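You operate a simulated robot arm through the tools that you are given. There is no shell and no other tool.

You are at the controls of a simulated robot arm. One attempt, no reset.

Task
Put things in order on the top of the run-off table. At the end: the black wash plug stands on top of the blue plate; the white refill (marked "SOAP") from the top of the run-off table stands where the black wash plug stood; the grey spacer block stands where the white refill stood; the red padlock from the top of the run-off table stands where the grey spacer block stood; whatever was shut is shut again. Leave all else as you found it, and nothing knocked over.

The check looks at the end state, three seconds after you hand in, the way a careful person would. Anything else that was tipped, shoved, dropped, spilled or broken makes it a failure.

Robot
A 6-joint arm with a two-finger gripper, fixed in place. Base frame: the origin is on the floor under the middle of its stand, x ahead of it, y to its left, z up; the work surface is at about z = 0.812. Lengths are in m, angles in rad, forces in N, time in s.
With the tool pointing down near the work surface it reaches from about 0.12 to 0.68 m from the base axis. Its first joint turns from -1.152 to 1.152 rad. Payload 2.45 kg.
The TCP is the grasp point between the finger pads, 0.03 m short of the fingertips. In the tool frame z runs along the fingers and y along their closing line. The gripper opens to 0.106 m; its body begins 0.079 m behind the TCP.
Orientation is told as [roll, pitch, yaw] about the base's x, y, z axes, in that order, counted from this pose: with the fingers straight down and closing along the base's y, the tool's x points along the base's -x, its y along +y and its z along -z.

Tools
- The arm moves only by the tool move_arm. Its argument "rows" is text: rows parted by semicolons, each of 6 numbers parted by spaces: the shift along the tool's x, y, z in m, then the turn, a rotation vector about the tool's x, y, z in rad. In form: tx ty tz ax ay az; .... A call has 1 to 20 rows; each row shifts and turns the commanded pose from where the row before left it, along the tool's axes as they then stand. "gripper" is the gripper command, from -1 (fully open) to 1 (shut), values between in proportion, set as the call begins (left out, the last holds). Rows are played at 5 a second. More than 0.05 m and 0.15 rad between two rows, or a gripper value outside its range, and nothing of the call is played. A pose out of reach is approached as far as the arm can. The call stops where the force on the tool passes 40 N (or 10 N more than at its start, if that is more) or the arm is blocked; 0.2 s more then pass. Each finger travels about 0.153 m/s and halts on what it meets, pressing with about 30 N; the grip force reading is that of the motor and also rises with nothing between the fingers. The clock runs only during rows and for 0.2 s after the last one: add rows that do not move to give the fingers time. The reply holds the time, the measured pose of the TCP, the force on the tool along the base axes, the opening and the grip force, in the units named above and with some noise, with the torque about the TCP (base axes, N m) and any sound that the robot's microphone picked up.
- Cameras (640 x 400 px; columns grow to the right, rows downward): "scene" is fixed at [0.0519, 0.4033, 1.4131]; the picture's right is [-0.83, -0.56, 0.00], its down [-0.27, 0.40, -0.88] and it looks along [0.49, -0.73, -0.48] (base axes); focal length 308 px, centre (320, 200). "wrist" rides on the gripper at [0.076, -0.002, -0.106] in the tool frame; the picture's right is [0.02, 1.00, 0.00], its down [-0.78, 0.02, -0.62] and it looks along [-0.62, 0.01, 0.78] (tool axes); focal length 247 px, centre (320, 200). There is no depth. A picture from a camera that has moved, and an enlarged one, comes with that camera's place and axes in the base frame and with its lens.
- grab_frame(camera): a new picture of that camera. No time passes.
- zoom(camera, box): a new picture of the part [left, top, right, bottom] of that camera's present view, enlarged. No time passes.
- sign_off(): hands the job in; it is judged then, once.

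Nothing tells you positions but the pictures and the camera data. Unless the task says otherwise, let go and move clear before handing in.

The tools are called after ">>>" as a command line: name --argument value ..., lists and objects as JSON in quotes. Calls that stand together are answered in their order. move_arm: Moves the arm, as the interface text tells. Its arguments: {"type":"object","properties":{"rows":{"type":"string"},"gripper":{"type":"number"}},"required":["rows"]} The other tools are called the same way: grab_frame (camera) takes a picture; zoom (camera, box) takes an enlarged picture of a part of a camera's view; sign_off () hands the job in.

At the start:

```text
t: 0.0
ee_pos: [0.3877, -0.0238, 1.13]
orientation: [0.0, 0.0, 0.001]
ft_force: [0.1, -0.7, -0.2]
wrist_torque: [0.01, 0.03, -0.01]
gripper_width: 0.1061
grasp_force: 0.0
```

scene: 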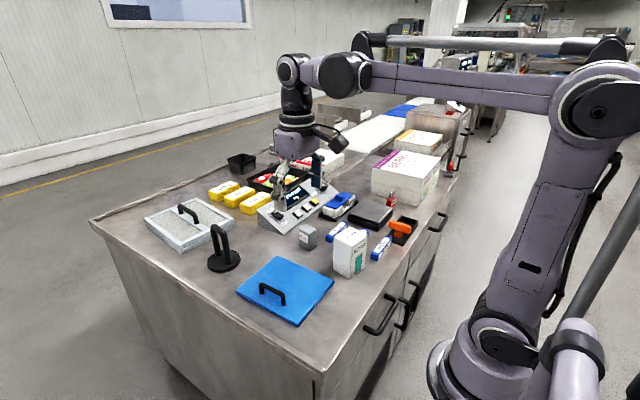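
wrist: 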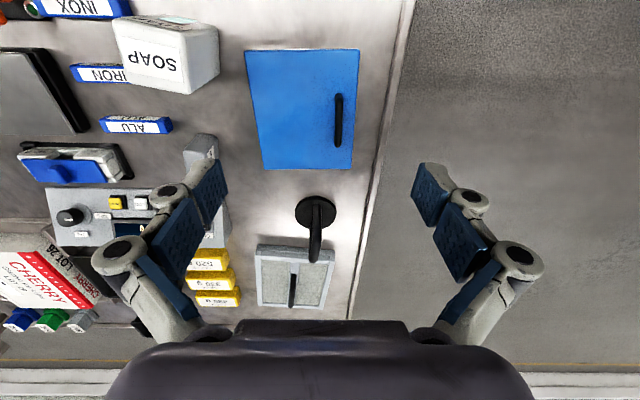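

I see the run-off table with a blue plate (with a handle), a black wash plug, a white SOAP refill, a small grey block and several other items. I'll look closer before moving.

>>> zoom --camera "scene" --box '[200, 180, 360, 330]'

>>> zoom --camera "scene" --box '[300, 140, 480, 290]'

>>> zoom --camera "wrist" --box '[0, 0, 240, 200]'

>>> zoom --camera "wrist" --box '[180, 20, 420, 320]'

```text
2.67 times, centred on (280, 255) of scene
camera zoom: at [0.0519, 0.4033, 1.4131], right [-0.83, -0.56, 0.0], down [-0.27, 0.4, -0.88], along [0.49, -0.73, -0.48], focal length 823 px, centre (427, 53)
```

zoom: 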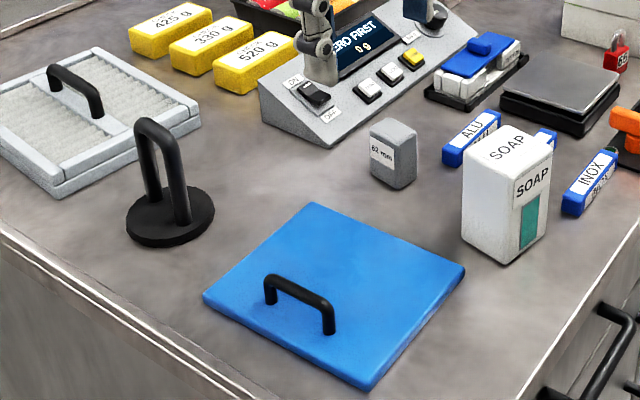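

```text
2.67 times, centred on (390, 215) of scene
camera zoom: at [0.0519, 0.4033, 1.4131], right [-0.83, -0.56, 0.0], down [-0.27, 0.4, -0.88], along [0.49, -0.73, -0.48], focal length 823 px, centre (133, 160)
```

zoom: 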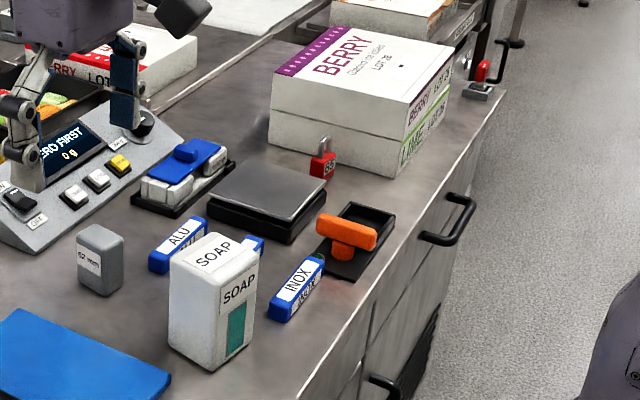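

```text
2.00 times, centred on (120, 100) of wrist
camera zoom: at [0.3114, -0.0254, 1.237], right [-0.02, 1.0, 0.0], down [0.78, 0.02, 0.62], along [0.62, 0.01, -0.78], focal length 494 px, centre (720, 400)
```

zoom: 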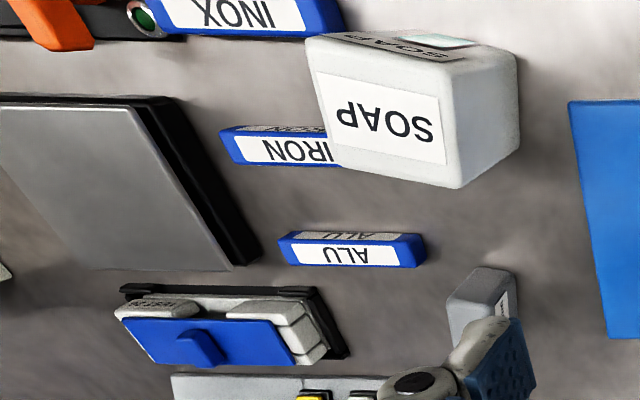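

```text
1.33 times, centred on (300, 170) of wrist
camera zoom: at [0.3114, -0.0254, 1.237], right [-0.02, 1.0, 0.0], down [0.78, 0.02, 0.62], along [0.62, 0.01, -0.78], focal length 329 px, centre (347, 240)
```

zoom: 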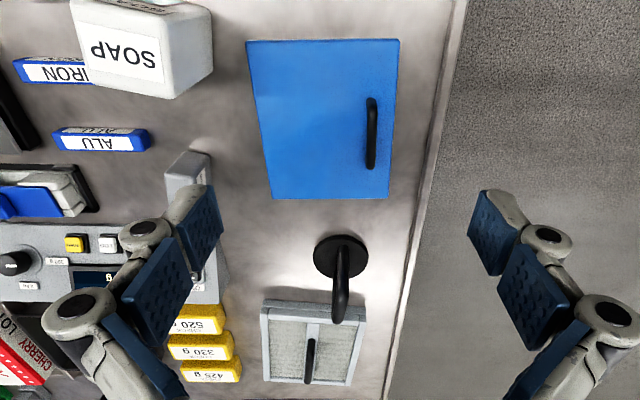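

The plug is at about (0.68, -0.03), near the reach limit. The plate is about x 0.36–0.565 and y -0.135–0.035, with its handle on the +y side. The soap is around (0.36, -0.20), the spacer (0.52, -0.22) and the padlock (0.41, -0.62). I'll move towards the plug, staying high, for a better look.

>>> move_arm --rows "-0.04 0 0 0 0 0; -0.04 0 0 0 0 0; -0.04 0 0 0 0 0; -0.04 0 0 0 0 0; -0.03 0 0 0 0 0; 0 0 0 0 0 0" --gripper -1

>>> zoom --camera "scene" --box '[190, 210, 270, 280]'

>>> grab_frame --camera "wrist"

```text
t: 1.4
ee_pos: [0.5774, -0.0226, 1.1299]
orientation: [0.0, 0.001, 0.0]
ft_force: [-0.3, -0.7, 0.0]
wrist_torque: [0.01, -0.02, 0.0]
gripper_width: 0.1061
grasp_force: 0.1
```

```text
5.71 times, centred on (230, 245) of scene
camera zoom: at [0.0519, 0.4033, 1.4131], right [-0.83, -0.56, 0.0], down [-0.27, 0.4, -0.88], along [0.49, -0.73, -0.48], focal length 1763 px, centre (834, -57)
```

zoom: 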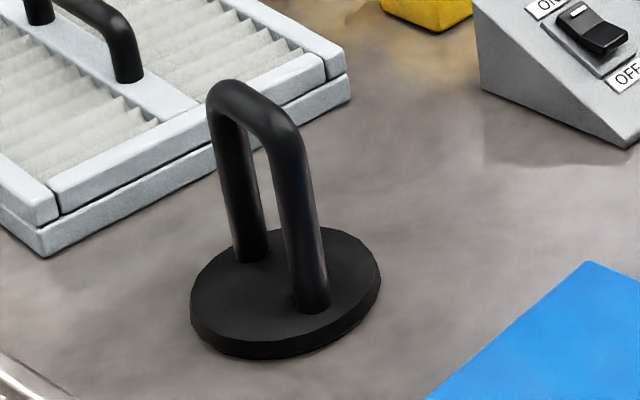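

```text
taken
camera wrist: at [0.502, -0.0243, 1.2364], right [-0.02, 1.0, 0.0], down [0.78, 0.02, 0.62], along [0.62, 0.01, -0.78], focal length 247 px, centre (320, 200)
```

wrist: 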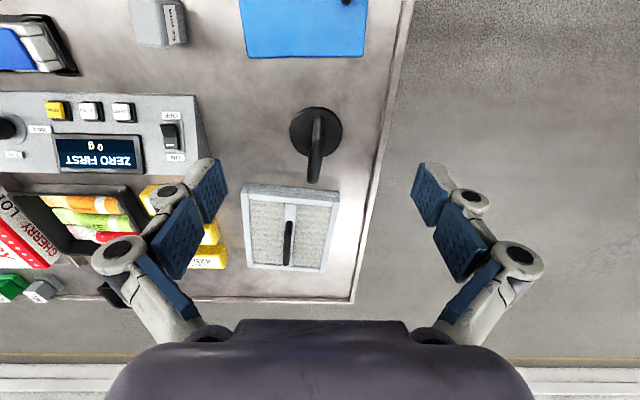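

The plug's loop handle lies roughly along x, yawed about -0.17 rad, with its top bar near z 0.93. I'll line up above it with the yaw matched and look again.

>>> move_arm --rows "-0.035 -0.0023 0.03 0 0 0; -0.035 -0.0023 0.03 0 0 0; -0.035 -0.0023 0.03 0 0 0; 0 0 0 0 0 0.08; 0 0 0 0 0 0.08; 0 0 0 0 0 0; 0 0 0 0 0 0" --gripper -1

>>> grab_frame --camera "wrist"

>>> grab_frame --camera "scene"

```text
t: 3.0
ee_pos: [0.6515, -0.0285, 1.0504]
orientation: [0.0, -0.001, -0.161]
ft_force: [0.2, -0.1, 0.7]
wrist_torque: [-0.02, 0.0, -0.02]
gripper_width: 0.1062
grasp_force: 0.1
out of reach, approached as far as the arm can: row 2, 3
```

```text
taken
camera wrist: at [0.5761, -0.0193, 1.1569], right [0.14, 0.99, 0.0], down [0.78, -0.11, 0.62], along [0.62, -0.09, -0.78], focal length 247 px, centre (320, 200)
```

wrist: 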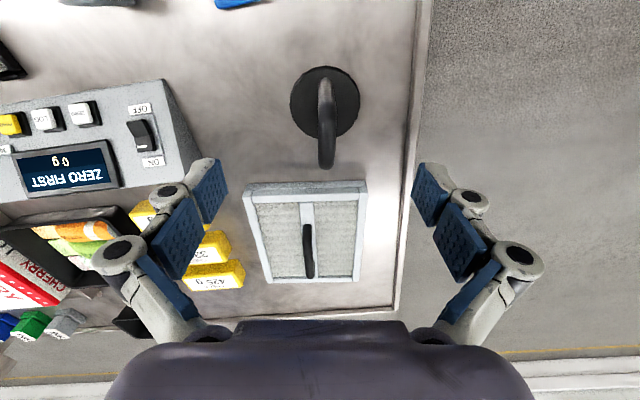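

```text
taken
```

scene: 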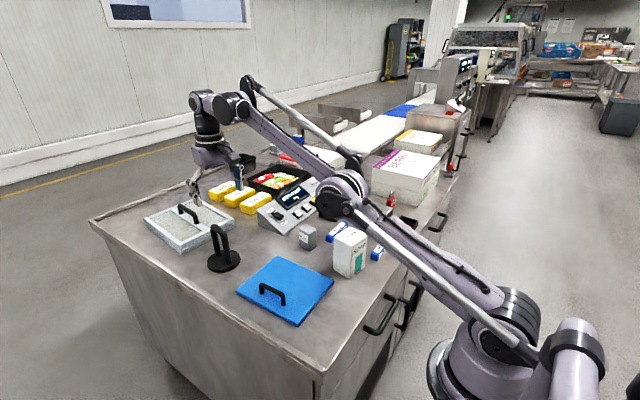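

At a TCP height of 1.05, reach runs out near x = 0.65 with the tool vertical. I'll tilt the tool outward about its closing axis, which keeps the pads parallel to the loop, to gain reach over the plug.

>>> move_arm --rows "0 0 0 0 -0.1 0; 0 0 0 0 -0.1 0; 0 0 0 0 -0.1 0; 0 0 0 0 -0.05 0; 0 0 0 0 0 0; 0 0 0 0 0 0"

>>> grab_frame --camera "wrist"

```text
t: 4.4
ee_pos: [0.6516, -0.0278, 1.0481]
orientation: [0.0, -0.352, -0.162]
ft_force: [-0.1, -0.2, -0.5]
wrist_torque: [0.01, -0.01, -0.01]
gripper_width: 0.106
grasp_force: 0.0
```

```text
taken
camera wrist: at [0.5449, -0.0127, 1.1217], right [0.14, 0.99, -0.01], down [0.52, -0.07, 0.85], along [0.84, -0.12, -0.52], focal length 247 px, centre (320, 200)
```

wrist: 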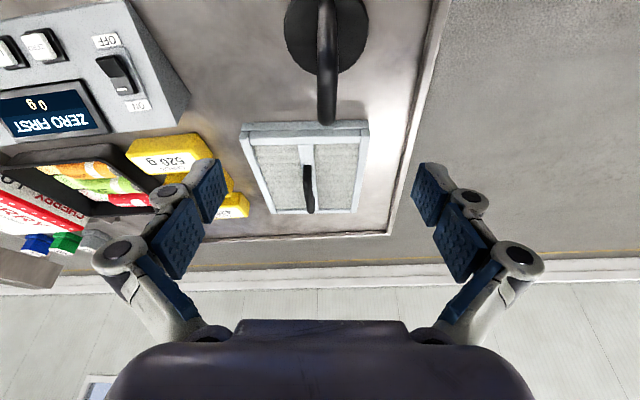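

The tilt holds, with pitch at -0.352. Next I'll move over the loop centre near (0.684, -0.029) at z ≈ 0.99 and check alignment.

>>> move_arm --rows "-0.0051 0.002 0.0328 0 0 0; -0.0051 0.002 0.0328 0 0 0; 0 0 0 0 0 0; 0 0 0 0 0 0"

>>> grab_frame --camera "wrist"

>>> zoom --camera "scene" --box '[160, 130, 300, 290]'

```text
t: 5.4
ee_pos: [0.6829, -0.0282, 0.9898]
orientation: [0.0, -0.349, -0.16]
ft_force: [-0.1, -0.1, 0.0]
wrist_torque: [0.0, -0.05, -0.02]
gripper_width: 0.106
grasp_force: 0.1
```

```text
taken
camera wrist: at [0.5765, -0.0129, 1.0642], right [0.14, 0.99, -0.01], down [0.52, -0.07, 0.85], along [0.84, -0.12, -0.52], focal length 247 px, centre (320, 200)
```

wrist: 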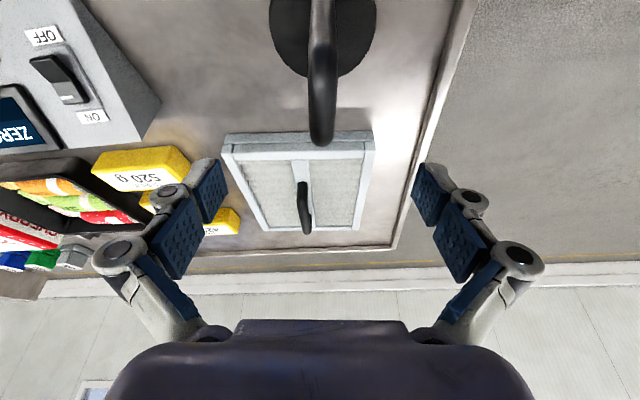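

```text
2.50 times, centred on (230, 210) of scene
camera zoom: at [0.0519, 0.4033, 1.4131], right [-0.83, -0.56, 0.0], down [-0.27, 0.4, -0.88], along [0.49, -0.73, -0.48], focal length 771 px, centre (545, 175)
```

zoom: 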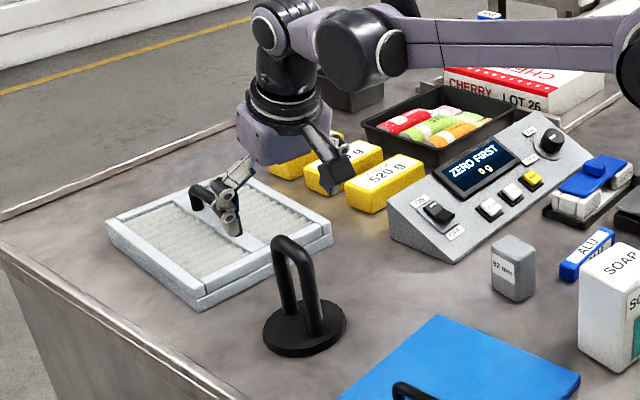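

The loop is centred between the fingers. I'll descend to z ≈ 0.922 and check before closing.

>>> move_arm --rows "0.0078 0 0.0213 0 0 0; 0.0078 0 0.0213 0 0 0; 0.0078 0 0.0213 0 0 0; 0 0 0 0 0 0; 0 0 0 0 0 0"

>>> zoom --camera "scene" --box '[160, 170, 280, 290]'

>>> grab_frame --camera "wrist"

```text
t: 6.6
ee_pos: [0.6846, -0.0285, 0.9219]
orientation: [-0.002, -0.35, -0.157]
ft_force: [-0.2, 0.1, -0.7]
wrist_torque: [0.03, -0.02, -0.02]
gripper_width: 0.1059
grasp_force: 0.0
```

```text
3.33 times, centred on (220, 230) of scene
camera zoom: at [0.0519, 0.4033, 1.4131], right [-0.83, -0.56, 0.0], down [-0.27, 0.4, -0.88], along [0.49, -0.73, -0.48], focal length 1028 px, centre (653, 100)
```

zoom: 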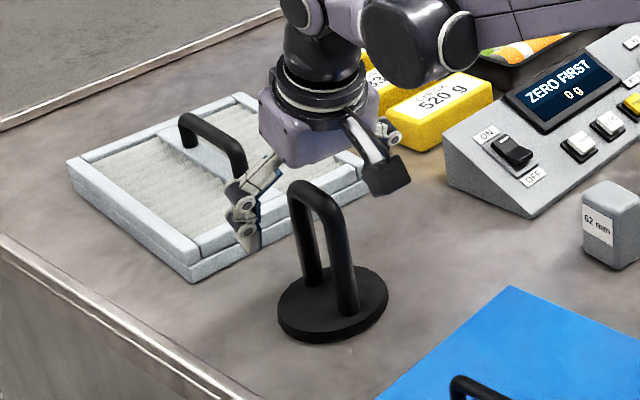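

```text
taken
camera wrist: at [0.5781, -0.0129, 0.9959], right [0.14, 0.99, -0.01], down [0.52, -0.07, 0.85], along [0.84, -0.12, -0.52], focal length 247 px, centre (320, 200)
```

wrist: 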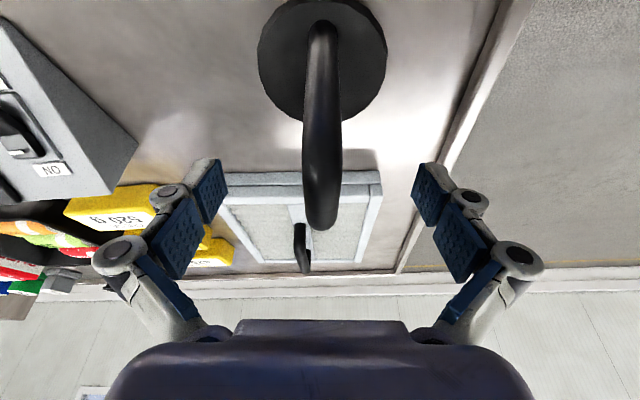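

The bar lies between the pads at the grasp point. I'll go down 5 mm more and close on it.

>>> move_arm --rows "0.0017 0 0.0047 0 0 0; 0 0 0 0 0 0"

>>> move_arm --rows "0 0 0 0 0 0; 0 0 0 0 0 0; 0 0 0 0 0 0; 0 0 0 0 0 0; 0 0 0 0 0 0" --gripper 1

>>> grab_frame --camera "wrist"

>>> zoom --camera "scene" --box '[160, 170, 280, 290]'

```text
t: 7.2
ee_pos: [0.6848, -0.0284, 0.9165]
orientation: [0.0, -0.351, -0.16]
ft_force: [-0.6, -0.6, -0.7]
wrist_torque: [-0.01, -0.02, -0.03]
gripper_width: 0.106
grasp_force: 0.0
```

```text
t: 8.4
ee_pos: [0.6837, -0.0259, 0.9165]
orientation: [0.003, -0.351, -0.159]
ft_force: [-1.2, 8.7, 17.7]
wrist_torque: [0.03, 0.19, -0.03]
gripper_width: 0.0154
grasp_force: 29.9
```

```text
taken
camera wrist: at [0.5775, -0.0117, 0.9915], right [0.14, 0.99, -0.01], down [0.52, -0.07, 0.85], along [0.84, -0.12, -0.52], focal length 247 px, centre (320, 200)
```

wrist: 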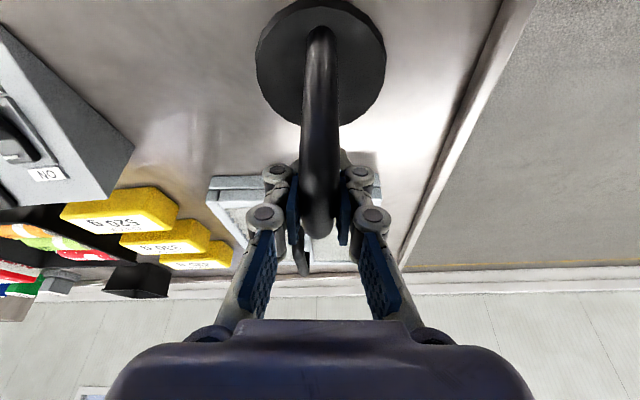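

```text
3.33 times, centred on (220, 230) of scene
camera zoom: at [0.0515, 0.4035, 1.4131], right [-0.83, -0.56, 0.0], down [-0.27, 0.4, -0.88], along [0.49, -0.73, -0.48], focal length 1028 px, centre (653, 100)
```

zoom: 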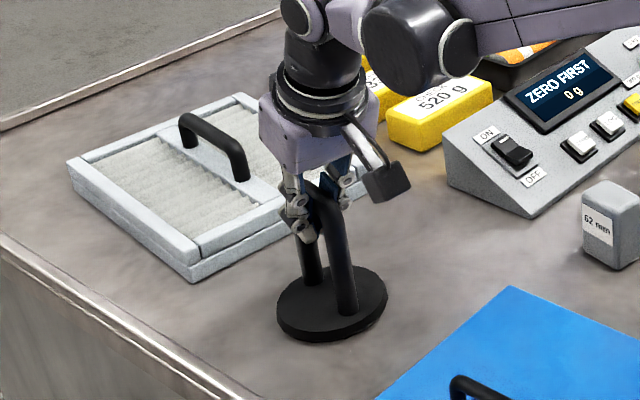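

The bar is gripped, with an opening of 15 mm. I'll lift straight up by about 7 cm and check the plug hangs level.

>>> move_arm --rows "-0.0034 0 -0.0094 0 0 0; -0.0069 0 -0.0188 0 0 0; -0.0069 0 -0.0188 0 0 0; -0.0069 0 -0.0188 0 0 0; 0 0 0 0 0 0"

>>> grab_frame --camera "wrist"

>>> zoom --camera "scene" --box '[160, 150, 280, 290]'

```text
t: 9.6
ee_pos: [0.6835, -0.0273, 0.9858]
orientation: [0.0, -0.352, -0.161]
ft_force: [0.4, -1.1, -3.3]
wrist_torque: [-0.01, 0.0, -0.04]
gripper_width: 0.0156
grasp_force: 30.3
```

```text
taken
camera wrist: at [0.5776, -0.0132, 1.06], right [0.14, 0.99, -0.01], down [0.52, -0.07, 0.85], along [0.84, -0.12, -0.52], focal length 247 px, centre (320, 200)
```

wrist: 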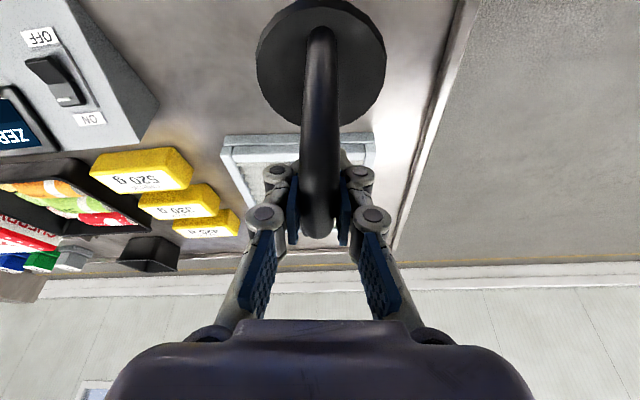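

```text
2.86 times, centred on (220, 220) of scene
camera zoom: at [0.052, 0.4033, 1.4131], right [-0.83, -0.56, 0.0], down [-0.27, 0.4, -0.88], along [0.49, -0.73, -0.48], focal length 882 px, centre (606, 143)
```

zoom: 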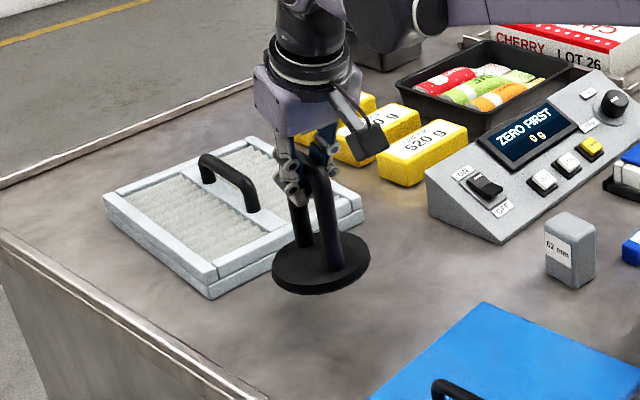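

The plug is off the table and level. I'll carry it over the blue plate to about (0.467, -0.072), clear of the plate's handle.

>>> move_arm --rows "0.02726 -0.01104 -0.01001 0 0 0; 0.02726 -0.01104 -0.01001 0 0 0; 0.02726 -0.01104 -0.01001 0 0 0; 0.02726 -0.01104 -0.01001 0 0 0; 0.02726 -0.01104 -0.01001 0 0 0; 0.02726 -0.01104 -0.01001 0 0 0; 0.02726 -0.01104 -0.01001 0 0 0; 0 0 0 0 0 0; 0 0 0 0 0 0"

>>> grab_frame --camera "wrist"

>>> zoom --camera "scene" --box '[220, 170, 360, 330]'

```text
t: 11.6
ee_pos: [0.4688, -0.0726, 0.9874]
orientation: [0.0, -0.351, -0.159]
ft_force: [0.6, -0.6, -3.4]
wrist_torque: [-0.01, 0.0, 0.01]
gripper_width: 0.0158
grasp_force: 30.7
```

```text
taken
camera wrist: at [0.3624, -0.058, 1.0611], right [0.14, 0.99, -0.01], down [0.52, -0.07, 0.85], along [0.84, -0.12, -0.52], focal length 247 px, centre (320, 200)
```

wrist: 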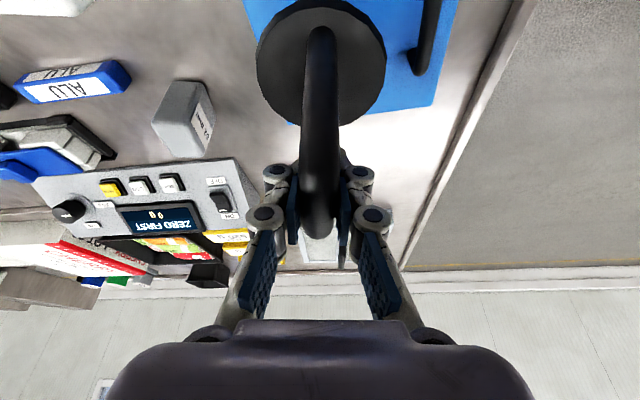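

```text
2.50 times, centred on (290, 250) of scene
camera zoom: at [0.0519, 0.4033, 1.4131], right [-0.83, -0.56, 0.0], down [-0.27, 0.4, -0.88], along [0.49, -0.73, -0.48], focal length 771 px, centre (395, 75)
```

zoom: 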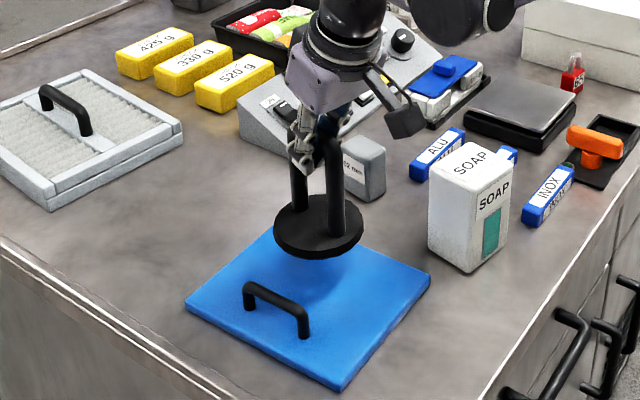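

The plug hangs over the free part of the plate. I'll shift it 5 mm away from the plate's edge and lower most of the way, then look.

>>> move_arm --rows "0.00776 0.005 0.02112 0 0 0; 0.00776 0 0.02112 0 0 0; 0 0 0 0 0 0; 0 0 0 0 0 0"

>>> zoom --camera "scene" --box '[220, 210, 360, 330]'

>>> grab_frame --camera "wrist"

```text
t: 12.6
ee_pos: [0.4703, -0.0675, 0.9416]
orientation: [0.0, -0.349, -0.162]
ft_force: [-0.7, 0.4, -3.2]
wrist_torque: [0.0, 0.0, 0.0]
gripper_width: 0.0159
grasp_force: 30.0
```

```text
3.33 times, centred on (290, 270) of scene
camera zoom: at [0.0519, 0.4033, 1.4131], right [-0.83, -0.56, 0.0], down [-0.27, 0.4, -0.88], along [0.49, -0.73, -0.48], focal length 1028 px, centre (420, -33)
```

zoom: 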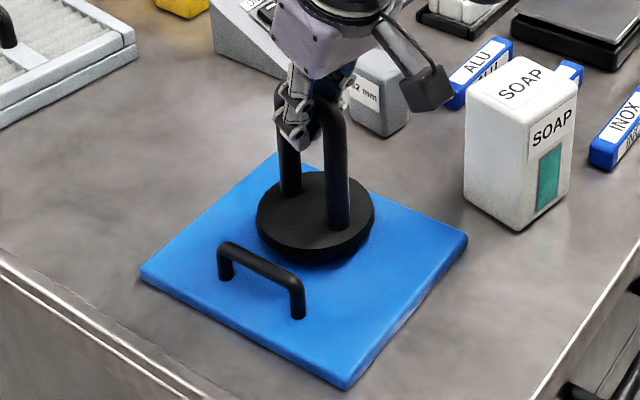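

```text
taken
camera wrist: at [0.3642, -0.0531, 1.0162], right [0.14, 0.99, -0.01], down [0.52, -0.07, 0.85], along [0.84, -0.12, -0.52], focal length 247 px, centre (320, 200)
```

wrist: 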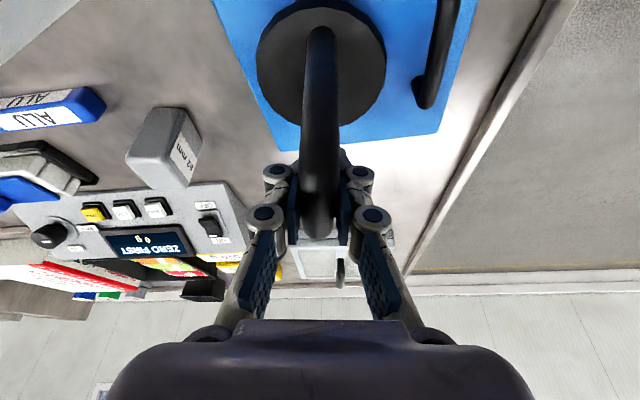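

The position is good, with the disc fully over the plate and clear of the handle. I'll lower gently until it touches.

>>> move_arm --rows "0.00138 0 0.00375 0 0 0; 0.00138 0 0.00375 0 0 0; 0.00069 0 0.00188 0 0 0; 0 0 0 0 0 0"

>>> zoom --camera "scene" --box '[240, 230, 320, 290]'

```text
t: 13.6
ee_pos: [0.4696, -0.0668, 0.9311]
orientation: [0.0, -0.352, -0.159]
ft_force: [-2.3, 3.0, 9.4]
wrist_torque: [-0.06, -0.12, 0.01]
gripper_width: 0.0154
grasp_force: 29.6
```

```text
6.67 times, centred on (280, 260) of scene
camera zoom: at [0.0517, 0.4034, 1.4131], right [-0.83, -0.56, 0.0], down [-0.27, 0.4, -0.88], along [0.49, -0.73, -0.48], focal length 2057 px, centre (587, -200)
```

zoom: 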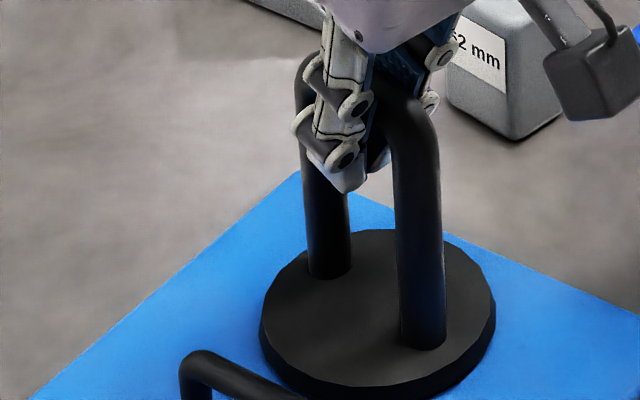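

Contact: the force went from -3.3 N to +9.4 N, so the plug is resting on the plate. I'll ease off slightly, open the fingers, and then rise clear.

>>> move_arm --rows "-0.0004 0 -0.0011 0 0 0; 0 0 0 0 0 0"

>>> move_arm --rows "0 0 0 0 0 0; 0 0 0 0 0 0; 0 0 0 0 0 0" --gripper -0.3

>>> grab_frame --camera "wrist"

>>> zoom --camera "scene" --box '[220, 210, 360, 330]'

```text
t: 14.2
ee_pos: [0.4704, -0.0685, 0.9321]
orientation: [0.001, -0.35, -0.161]
ft_force: [-0.1, 0.0, -2.6]
wrist_torque: [0.0, 0.0, -0.01]
gripper_width: 0.0156
grasp_force: 29.9
```

```text
t: 15.0
ee_pos: [0.471, -0.0686, 0.9326]
orientation: [0.0, -0.351, -0.16]
ft_force: [0.3, 0.0, 0.6]
wrist_torque: [-0.02, 0.02, -0.02]
gripper_width: 0.0689
grasp_force: 0.0
```

```text
taken
camera wrist: at [0.3644, -0.0532, 1.0067], right [0.14, 0.99, -0.01], down [0.52, -0.07, 0.85], along [0.84, -0.12, -0.52], focal length 247 px, centre (320, 200)
```

wrist: 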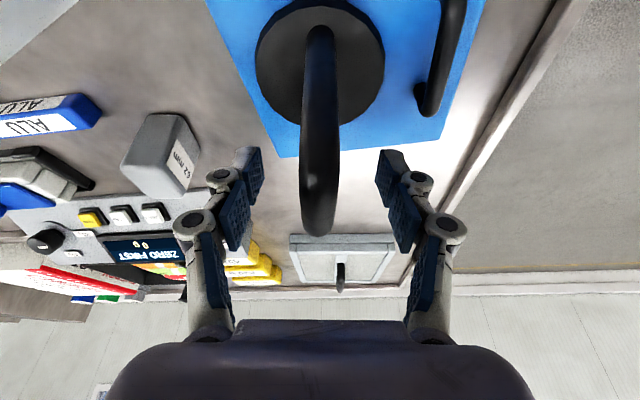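

```text
3.33 times, centred on (290, 270) of scene
camera zoom: at [0.0519, 0.4033, 1.4131], right [-0.83, -0.56, 0.0], down [-0.27, 0.4, -0.88], along [0.49, -0.73, -0.48], focal length 1028 px, centre (420, -33)
```

zoom: 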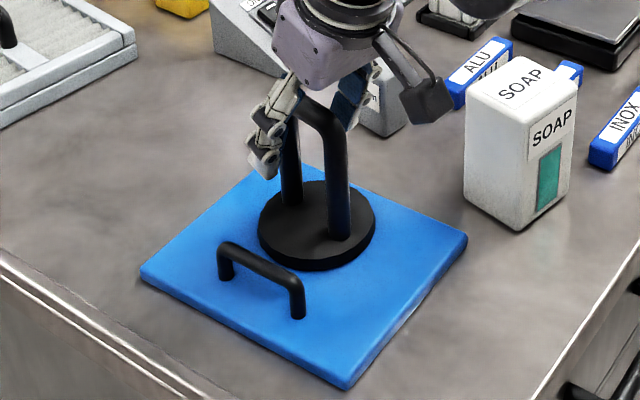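

The plug is standing upright on the plate. I'll rise clear, straighten the tool and go look at the soap refill from above.

>>> move_arm --rows "-0.0115 0 -0.0313 0 0 0; -0.0115 0 -0.0313 0 0 0; -0.0115 0 -0.0313 0 0 0; 0 0 0 0 0.117 0; 0 0 0 0 0.117 0; 0 0 0 0 0.117 0; 0 0 0 0 0 -0.08; 0 0 0 0 0 -0.08; 0.025 -0.033 -0.0225 0 0 0; 0.025 -0.033 -0.0225 0 0 0; 0.025 -0.033 -0.0225 0 0 0; 0.025 -0.033 -0.0225 0 0 0; 0 0 0 0 0 0; 0 0 0 0 0 0" --gripper -1

>>> grab_frame --camera "wrist"

>>> grab_frame --camera "scene"

```text
t: 18.0
ee_pos: [0.373, -0.1995, 1.1264]
orientation: [0.0, -0.002, -0.001]
ft_force: [-0.9, -0.3, 0.2]
wrist_torque: [-0.01, 0.0, -0.01]
gripper_width: 0.1062
grasp_force: 0.1
```

```text
taken
camera wrist: at [0.2967, -0.2016, 1.2338], right [-0.02, 1.0, 0.0], down [0.78, 0.02, 0.62], along [0.62, 0.01, -0.78], focal length 247 px, centre (320, 200)
```

wrist: 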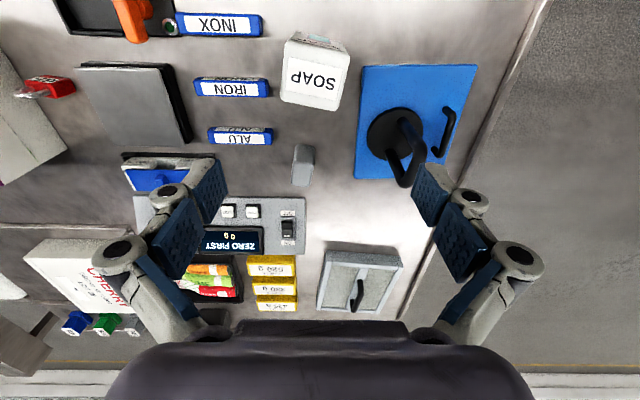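

```text
taken
```

scene: 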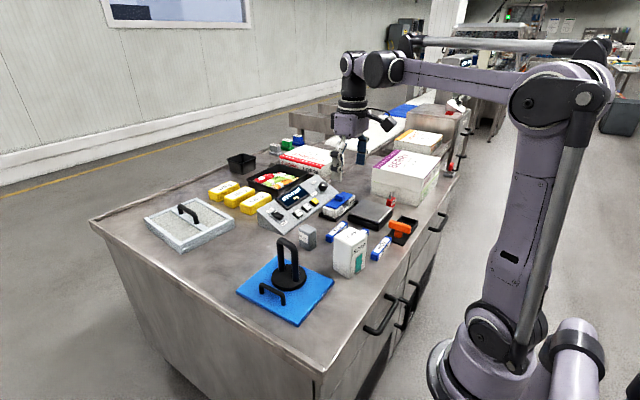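

Good overview. I'll zoom into the soap, the spacer and the padlock in this wrist view to measure them.

>>> zoom --camera "wrist" --box '[180, 0, 380, 125]'

>>> zoom --camera "wrist" --box '[260, 130, 360, 192]'

>>> zoom --camera "wrist" --box '[0, 30, 160, 130]'

```text
3.20 times, centred on (280, 62) of wrist
camera zoom: at [0.2967, -0.2016, 1.2338], right [-0.02, 1.0, 0.0], down [0.78, 0.02, 0.62], along [0.62, 0.01, -0.78], focal length 790 px, centre (448, 640)
```

zoom: 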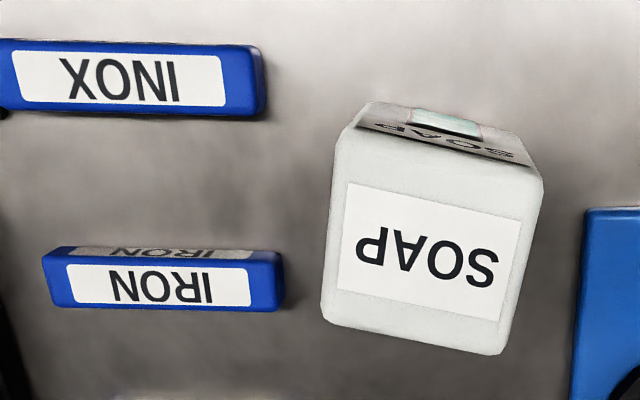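

```text
6.40 times, centred on (310, 161) of wrist
camera zoom: at [0.2967, -0.2016, 1.2338], right [-0.02, 1.0, 0.0], down [0.78, 0.02, 0.62], along [0.62, 0.01, -0.78], focal length 1581 px, centre (384, 450)
```

zoom: 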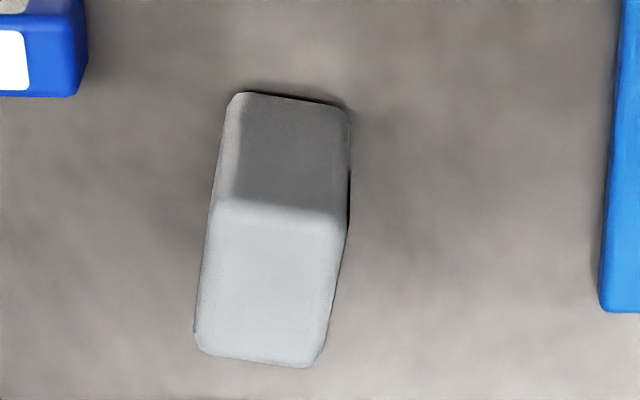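

```text
4.00 times, centred on (80, 80) of wrist
camera zoom: at [0.2967, -0.2016, 1.2338], right [-0.02, 1.0, 0.0], down [0.78, 0.02, 0.62], along [0.62, 0.01, -0.78], focal length 988 px, centre (1280, 680)
```

zoom: 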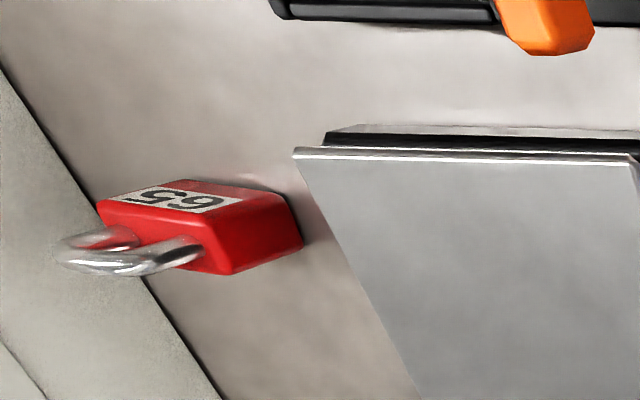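

From two views the soap is centred at about (0.366, -0.2095), yaw -0.17, roughly 71 × 61 mm, with its top near z 0.914. I'll pre-align above it with the same tilt I need at the drop-off spot.

>>> move_arm --rows "0 0 0 0 0 0.085; 0 0 0 0 0 0.085; 0 0 0 0 -0.117 0; 0 0 0 0 -0.117 0; 0 0 0 0 -0.117 0; 0.0146 -0.0028 0.0362 0 0 0; 0.0146 -0.0028 0.0362 0 0 0; 0.0146 -0.0028 0.0362 0 0 0; 0.0146 -0.0028 0.0362 0 0 0; 0 0 0 0 0 0; 0 0 0 0 0 0" --gripper -1

>>> grab_frame --camera "wrist"

>>> zoom --camera "scene" --box '[290, 150, 430, 290]'

```text
t: 20.4
ee_pos: [0.3671, -0.208, 0.9662]
orientation: [-0.001, -0.349, -0.17]
ft_force: [0.5, 0.0, 0.4]
wrist_torque: [-0.01, -0.02, 0.0]
gripper_width: 0.1061
grasp_force: 0.0
```

```text
taken
camera wrist: at [0.2598, -0.1918, 1.0404], right [0.15, 0.99, -0.01], down [0.52, -0.07, 0.85], along [0.84, -0.13, -0.52], focal length 247 px, centre (320, 200)
```

wrist: 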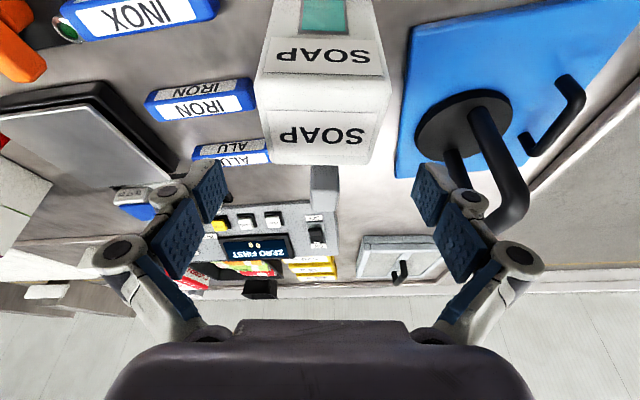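

```text
2.86 times, centred on (360, 220) of scene
camera zoom: at [0.0519, 0.4033, 1.4131], right [-0.83, -0.56, 0.0], down [-0.27, 0.4, -0.88], along [0.49, -0.73, -0.48], focal length 882 px, centre (206, 143)
```

zoom: 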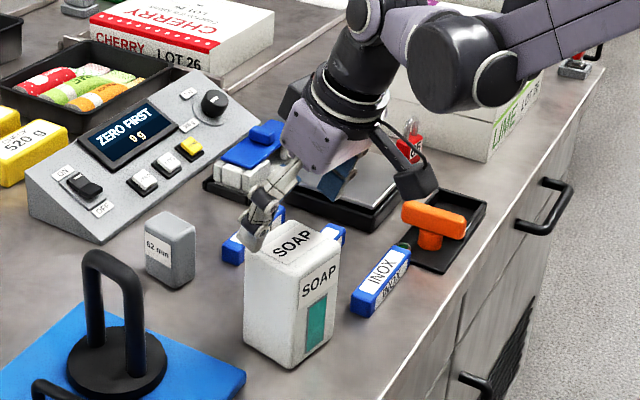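

The soap is centred between the open fingers. I'll descend to z ≈ 0.88 and then close.

>>> move_arm --rows "0.0101 0 0.0275 0 0 0; 0.0101 0 0.0275 0 0 0; 0.0101 0 0.0275 0 0 0; 0 0 0 0 0 0; 0 0 0 0 0 0"

>>> grab_frame --camera "wrist"

>>> zoom --camera "scene" --box '[290, 170, 430, 290]'

```text
t: 21.6
ee_pos: [0.3667, -0.2097, 0.8773]
orientation: [0.0, -0.349, -0.169]
ft_force: [0.1, 0.8, -0.8]
wrist_torque: [0.0, 0.02, -0.01]
gripper_width: 0.106
grasp_force: 0.0
```

```text
taken
camera wrist: at [0.2607, -0.1925, 0.9513], right [0.15, 0.99, -0.01], down [0.52, -0.07, 0.85], along [0.84, -0.13, -0.52], focal length 247 px, centre (320, 200)
```

wrist: 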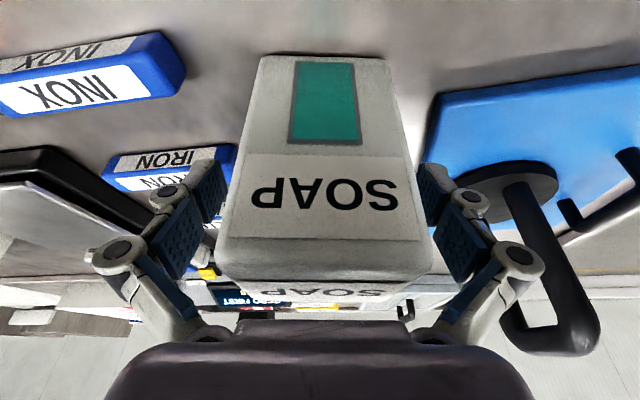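

```text
3.33 times, centred on (360, 230) of scene
camera zoom: at [0.0519, 0.4033, 1.4131], right [-0.83, -0.56, 0.0], down [-0.27, 0.4, -0.88], along [0.49, -0.73, -0.48], focal length 1028 px, centre (187, 100)
```

zoom: 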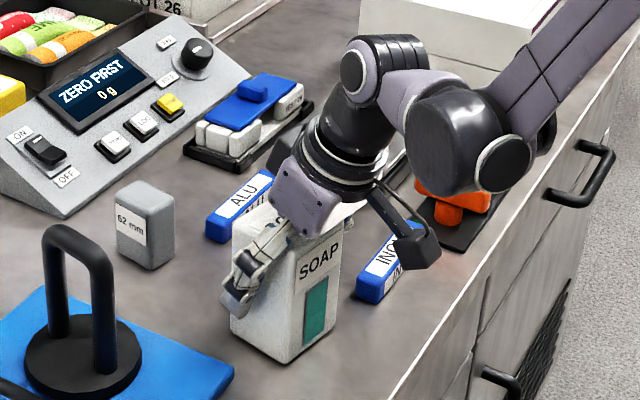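

The fingers straddle the soap with margin on both sides. I'll close.

>>> move_arm --rows "0 0 0 0 0 0; 0 0 0 0 0 0; 0 0 0 0 0 0" --gripper 1

>>> grab_frame --camera "wrist"

```text
t: 22.4
ee_pos: [0.3661, -0.2089, 0.8772]
orientation: [0.002, -0.351, -0.17]
ft_force: [-1.8, 5.5, 38.3]
wrist_torque: [0.23, 1.58, -0.12]
gripper_width: 0.0809
grasp_force: 30.2
```

```text
taken
camera wrist: at [0.2607, -0.1922, 0.9519], right [0.15, 0.99, -0.01], down [0.52, -0.07, 0.85], along [0.84, -0.13, -0.52], focal length 247 px, centre (320, 200)
```

wrist: 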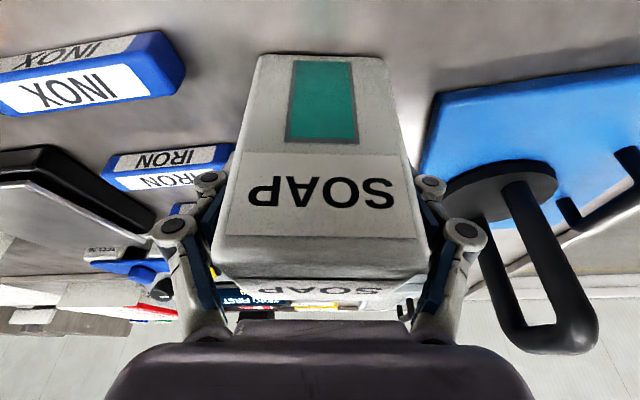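

The fingers halted at 81 mm, wider than I estimated the soap to be, and the load reads 38 N. I want to see what they touch before lifting.

>>> zoom --camera "wrist" --box '[140, 130, 340, 330]'

>>> zoom --camera "wrist" --box '[320, 130, 520, 330]'

>>> zoom --camera "scene" --box '[320, 200, 400, 290]'

```text
2.00 times, centred on (240, 230) of wrist
camera zoom: at [0.2607, -0.1922, 0.9519], right [0.15, 0.99, -0.01], down [0.52, -0.07, 0.85], along [0.84, -0.13, -0.52], focal length 494 px, centre (480, 140)
```

zoom: 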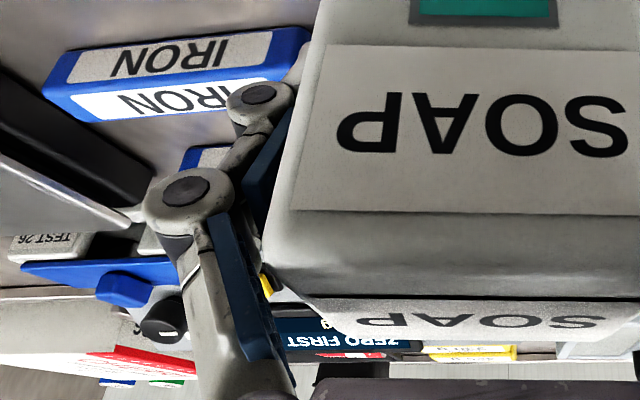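

```text
2.00 times, centred on (420, 230) of wrist
camera zoom: at [0.2607, -0.1922, 0.9519], right [0.15, 0.99, -0.01], down [0.52, -0.07, 0.85], along [0.84, -0.13, -0.52], focal length 494 px, centre (120, 140)
```

zoom: 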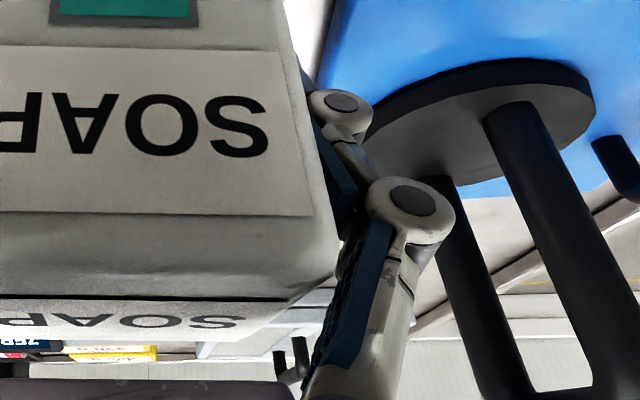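

```text
4.44 times, centred on (360, 245) of scene
camera zoom: at [0.0514, 0.4037, 1.413], right [-0.83, -0.56, 0.0], down [-0.27, 0.4, -0.88], along [0.49, -0.73, -0.48], focal length 1371 px, centre (142, 0)
```

zoom: 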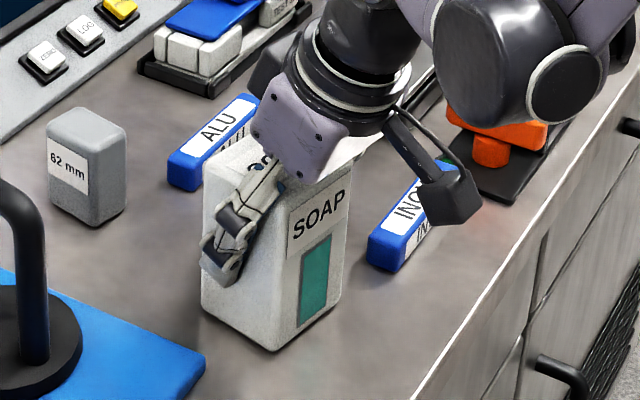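

The inclined proximal links are wedging on the soap's top edge because I am too deep. I'll open, rise about 17 mm and re-grip with the flat distal pads.

>>> move_arm --rows "0 0 0 0 0 0; 0 0 0 0 0 0; -0.0058 0 -0.016 0 0 0; 0 0 0 0 0 0" --gripper -1

>>> grab_frame --camera "wrist"

>>> zoom --camera "scene" --box '[320, 200, 400, 290]'

```text
t: 23.4
ee_pos: [0.3675, -0.2083, 0.8934]
orientation: [0.0, -0.35, -0.169]
ft_force: [0.6, 0.1, -0.5]
wrist_torque: [0.03, -0.02, 0.01]
gripper_width: 0.1058
grasp_force: 0.1
```

```text
taken
camera wrist: at [0.261, -0.193, 0.9683], right [0.15, 0.99, -0.01], down [0.52, -0.07, 0.85], along [0.84, -0.13, -0.52], focal length 247 px, centre (320, 200)
```

wrist: 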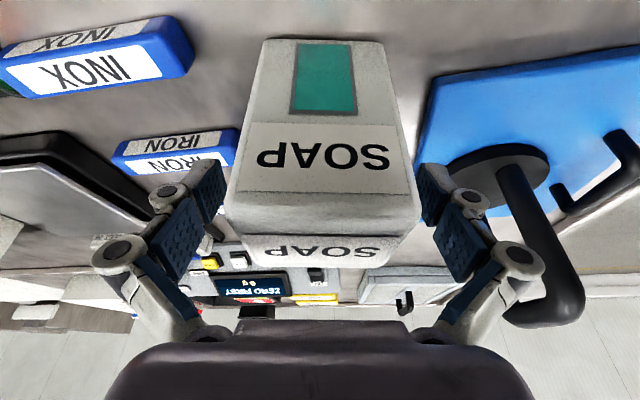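

```text
4.44 times, centred on (360, 245) of scene
camera zoom: at [0.0519, 0.4033, 1.4131], right [-0.83, -0.56, 0.0], down [-0.27, 0.4, -0.88], along [0.49, -0.73, -0.48], focal length 1371 px, centre (142, 0)
```

zoom: 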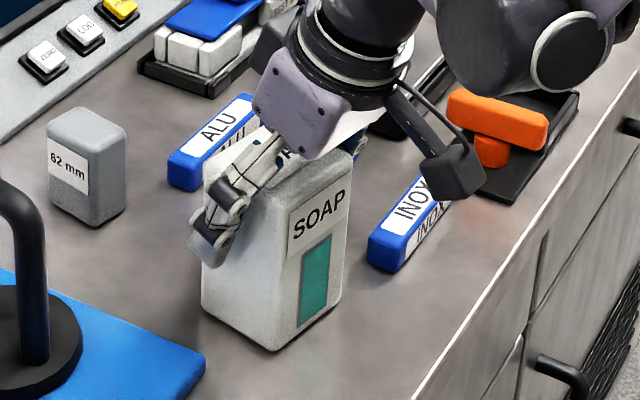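

>>> move_arm --rows "0 0 0 0 0 0; 0 0 0 0 0 0; 0 0 0 0 0 0" --gripper 1

>>> zoom --camera "wrist" --box '[140, 80, 500, 330]'

```text
t: 24.2
ee_pos: [0.3667, -0.2084, 0.8951]
orientation: [0.001, -0.351, -0.17]
ft_force: [-1.1, 2.7, 14.5]
wrist_torque: [0.2, 0.02, -0.04]
gripper_width: 0.0715
grasp_force: 30.2
```

```text
1.60 times, centred on (320, 205) of wrist
camera zoom: at [0.261, -0.1927, 0.9683], right [0.15, 0.99, -0.01], down [0.52, -0.07, 0.85], along [0.84, -0.13, -0.52], focal length 395 px, centre (320, 192)
```

zoom: 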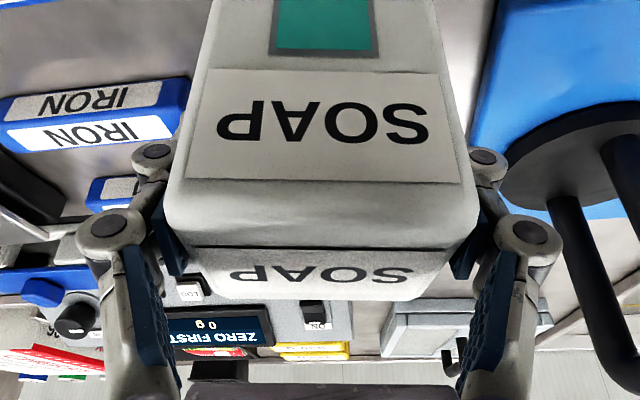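

Now it grips at 71.5 mm, matching the soap. I'll lift straight up about 15 cm to clear the plug and everything else.

>>> move_arm --rows "-0.0034 0 -0.0094 0 0 0; -0.0124 0 -0.0338 0 0 0; -0.0124 0 -0.0338 0 0 0; -0.0124 0 -0.0338 0 0 0; -0.0124 0 -0.0338 0 0 0; 0 0 0 0 0 0"

>>> grab_frame --camera "scene"

>>> grab_frame --camera "wrist"

```text
t: 25.6
ee_pos: [0.3669, -0.2097, 1.0497]
orientation: [0.0, -0.349, -0.17]
ft_force: [-0.4, -0.4, -5.2]
wrist_torque: [-0.02, -0.03, 0.0]
gripper_width: 0.0716
grasp_force: 29.7
```

```text
taken
```

scene: 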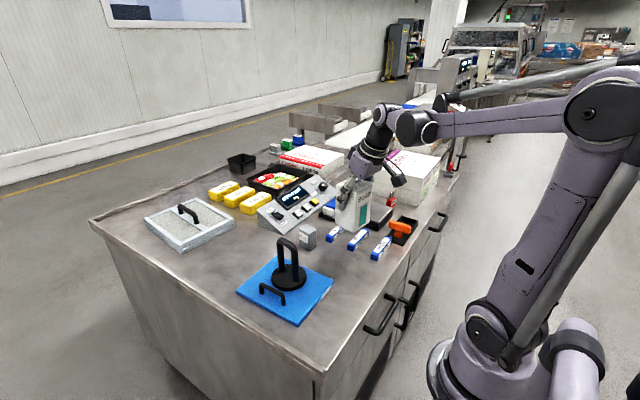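

```text
taken
camera wrist: at [0.2594, -0.1936, 1.1234], right [0.15, 0.99, -0.01], down [0.52, -0.07, 0.85], along [0.84, -0.13, -0.52], focal length 247 px, centre (320, 200)
```

wrist: 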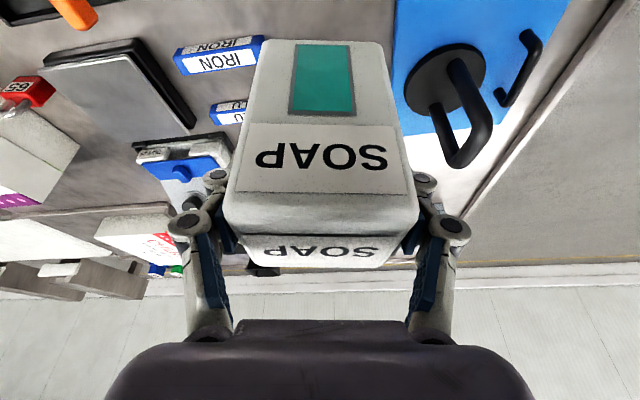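

The soap hangs straight. I'll route it around the plug, first outward along x and then across, staying high.

>>> move_arm --rows "-0.0416 0.0076 0.01525 0 0 0; -0.0416 0.0076 0.01525 0 0 0; -0.0416 0.0076 0.01525 0 0 0; -0.0416 0.0076 0.01525 0 0 0; -0.0102 0.0399 0.0037 0 0 0; -0.0102 0.0399 0.0037 0 0 0; -0.0102 0.0399 0.0037 0 0 0; -0.0102 0.0399 0.0037 0 0 0; 0 0 0 0 0 0; 0 0 0 0 0 0"

>>> grab_frame --camera "scene"

```text
t: 27.8
ee_pos: [0.6136, -0.0588, 1.0555]
orientation: [0.0, -0.351, -0.171]
ft_force: [0.8, -0.1, -6.4]
wrist_torque: [-0.03, -0.05, 0.01]
gripper_width: 0.0715
grasp_force: 30.1
```

```text
taken
```

scene: 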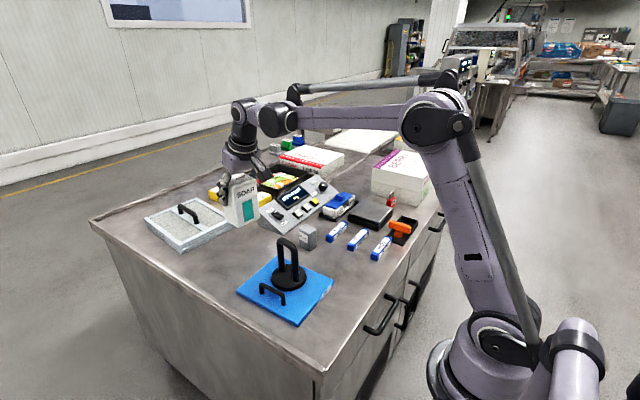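

>>> move_arm --rows "-0.00375 0.01035 0.0348 0 0 0; -0.00375 0.01035 0.0348 0 0 0; -0.00375 0.01035 0.0348 0 0 0; -0.00375 0.01035 0.0348 0 0 0; 0 0 0 0 0 0; 0 0 0 0 0 0"

>>> zoom --camera "scene" --box '[160, 160, 300, 290]'

>>> grab_frame --camera "wrist"

```text
t: 29.2
ee_pos: [0.6801, -0.031, 0.9269]
orientation: [0.0, -0.352, -0.17]
ft_force: [-0.2, 0.0, -5.2]
wrist_torque: [-0.03, -0.04, -0.02]
gripper_width: 0.0716
grasp_force: 30.2
```

```text
3.08 times, centred on (230, 225) of scene
camera zoom: at [0.052, 0.4033, 1.4131], right [-0.83, -0.56, 0.0], down [-0.27, 0.4, -0.88], along [0.49, -0.73, -0.48], focal length 949 px, centre (597, 123)
```

zoom: 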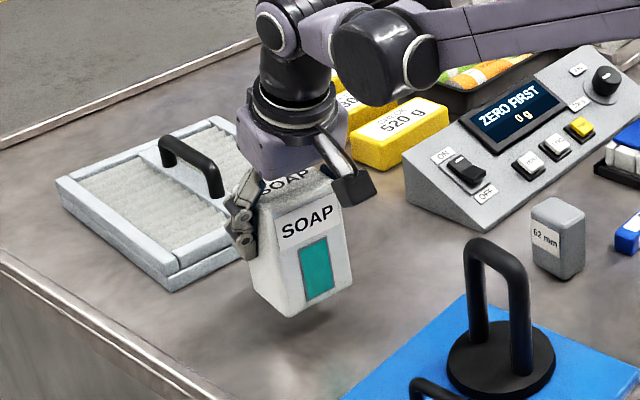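

```text
taken
camera wrist: at [0.5743, -0.0143, 1.0012], right [0.15, 0.99, -0.01], down [0.52, -0.07, 0.85], along [0.84, -0.13, -0.52], focal length 247 px, centre (320, 200)
```

wrist: 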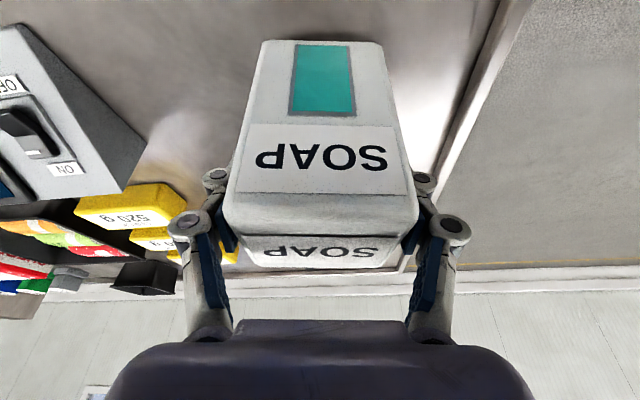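

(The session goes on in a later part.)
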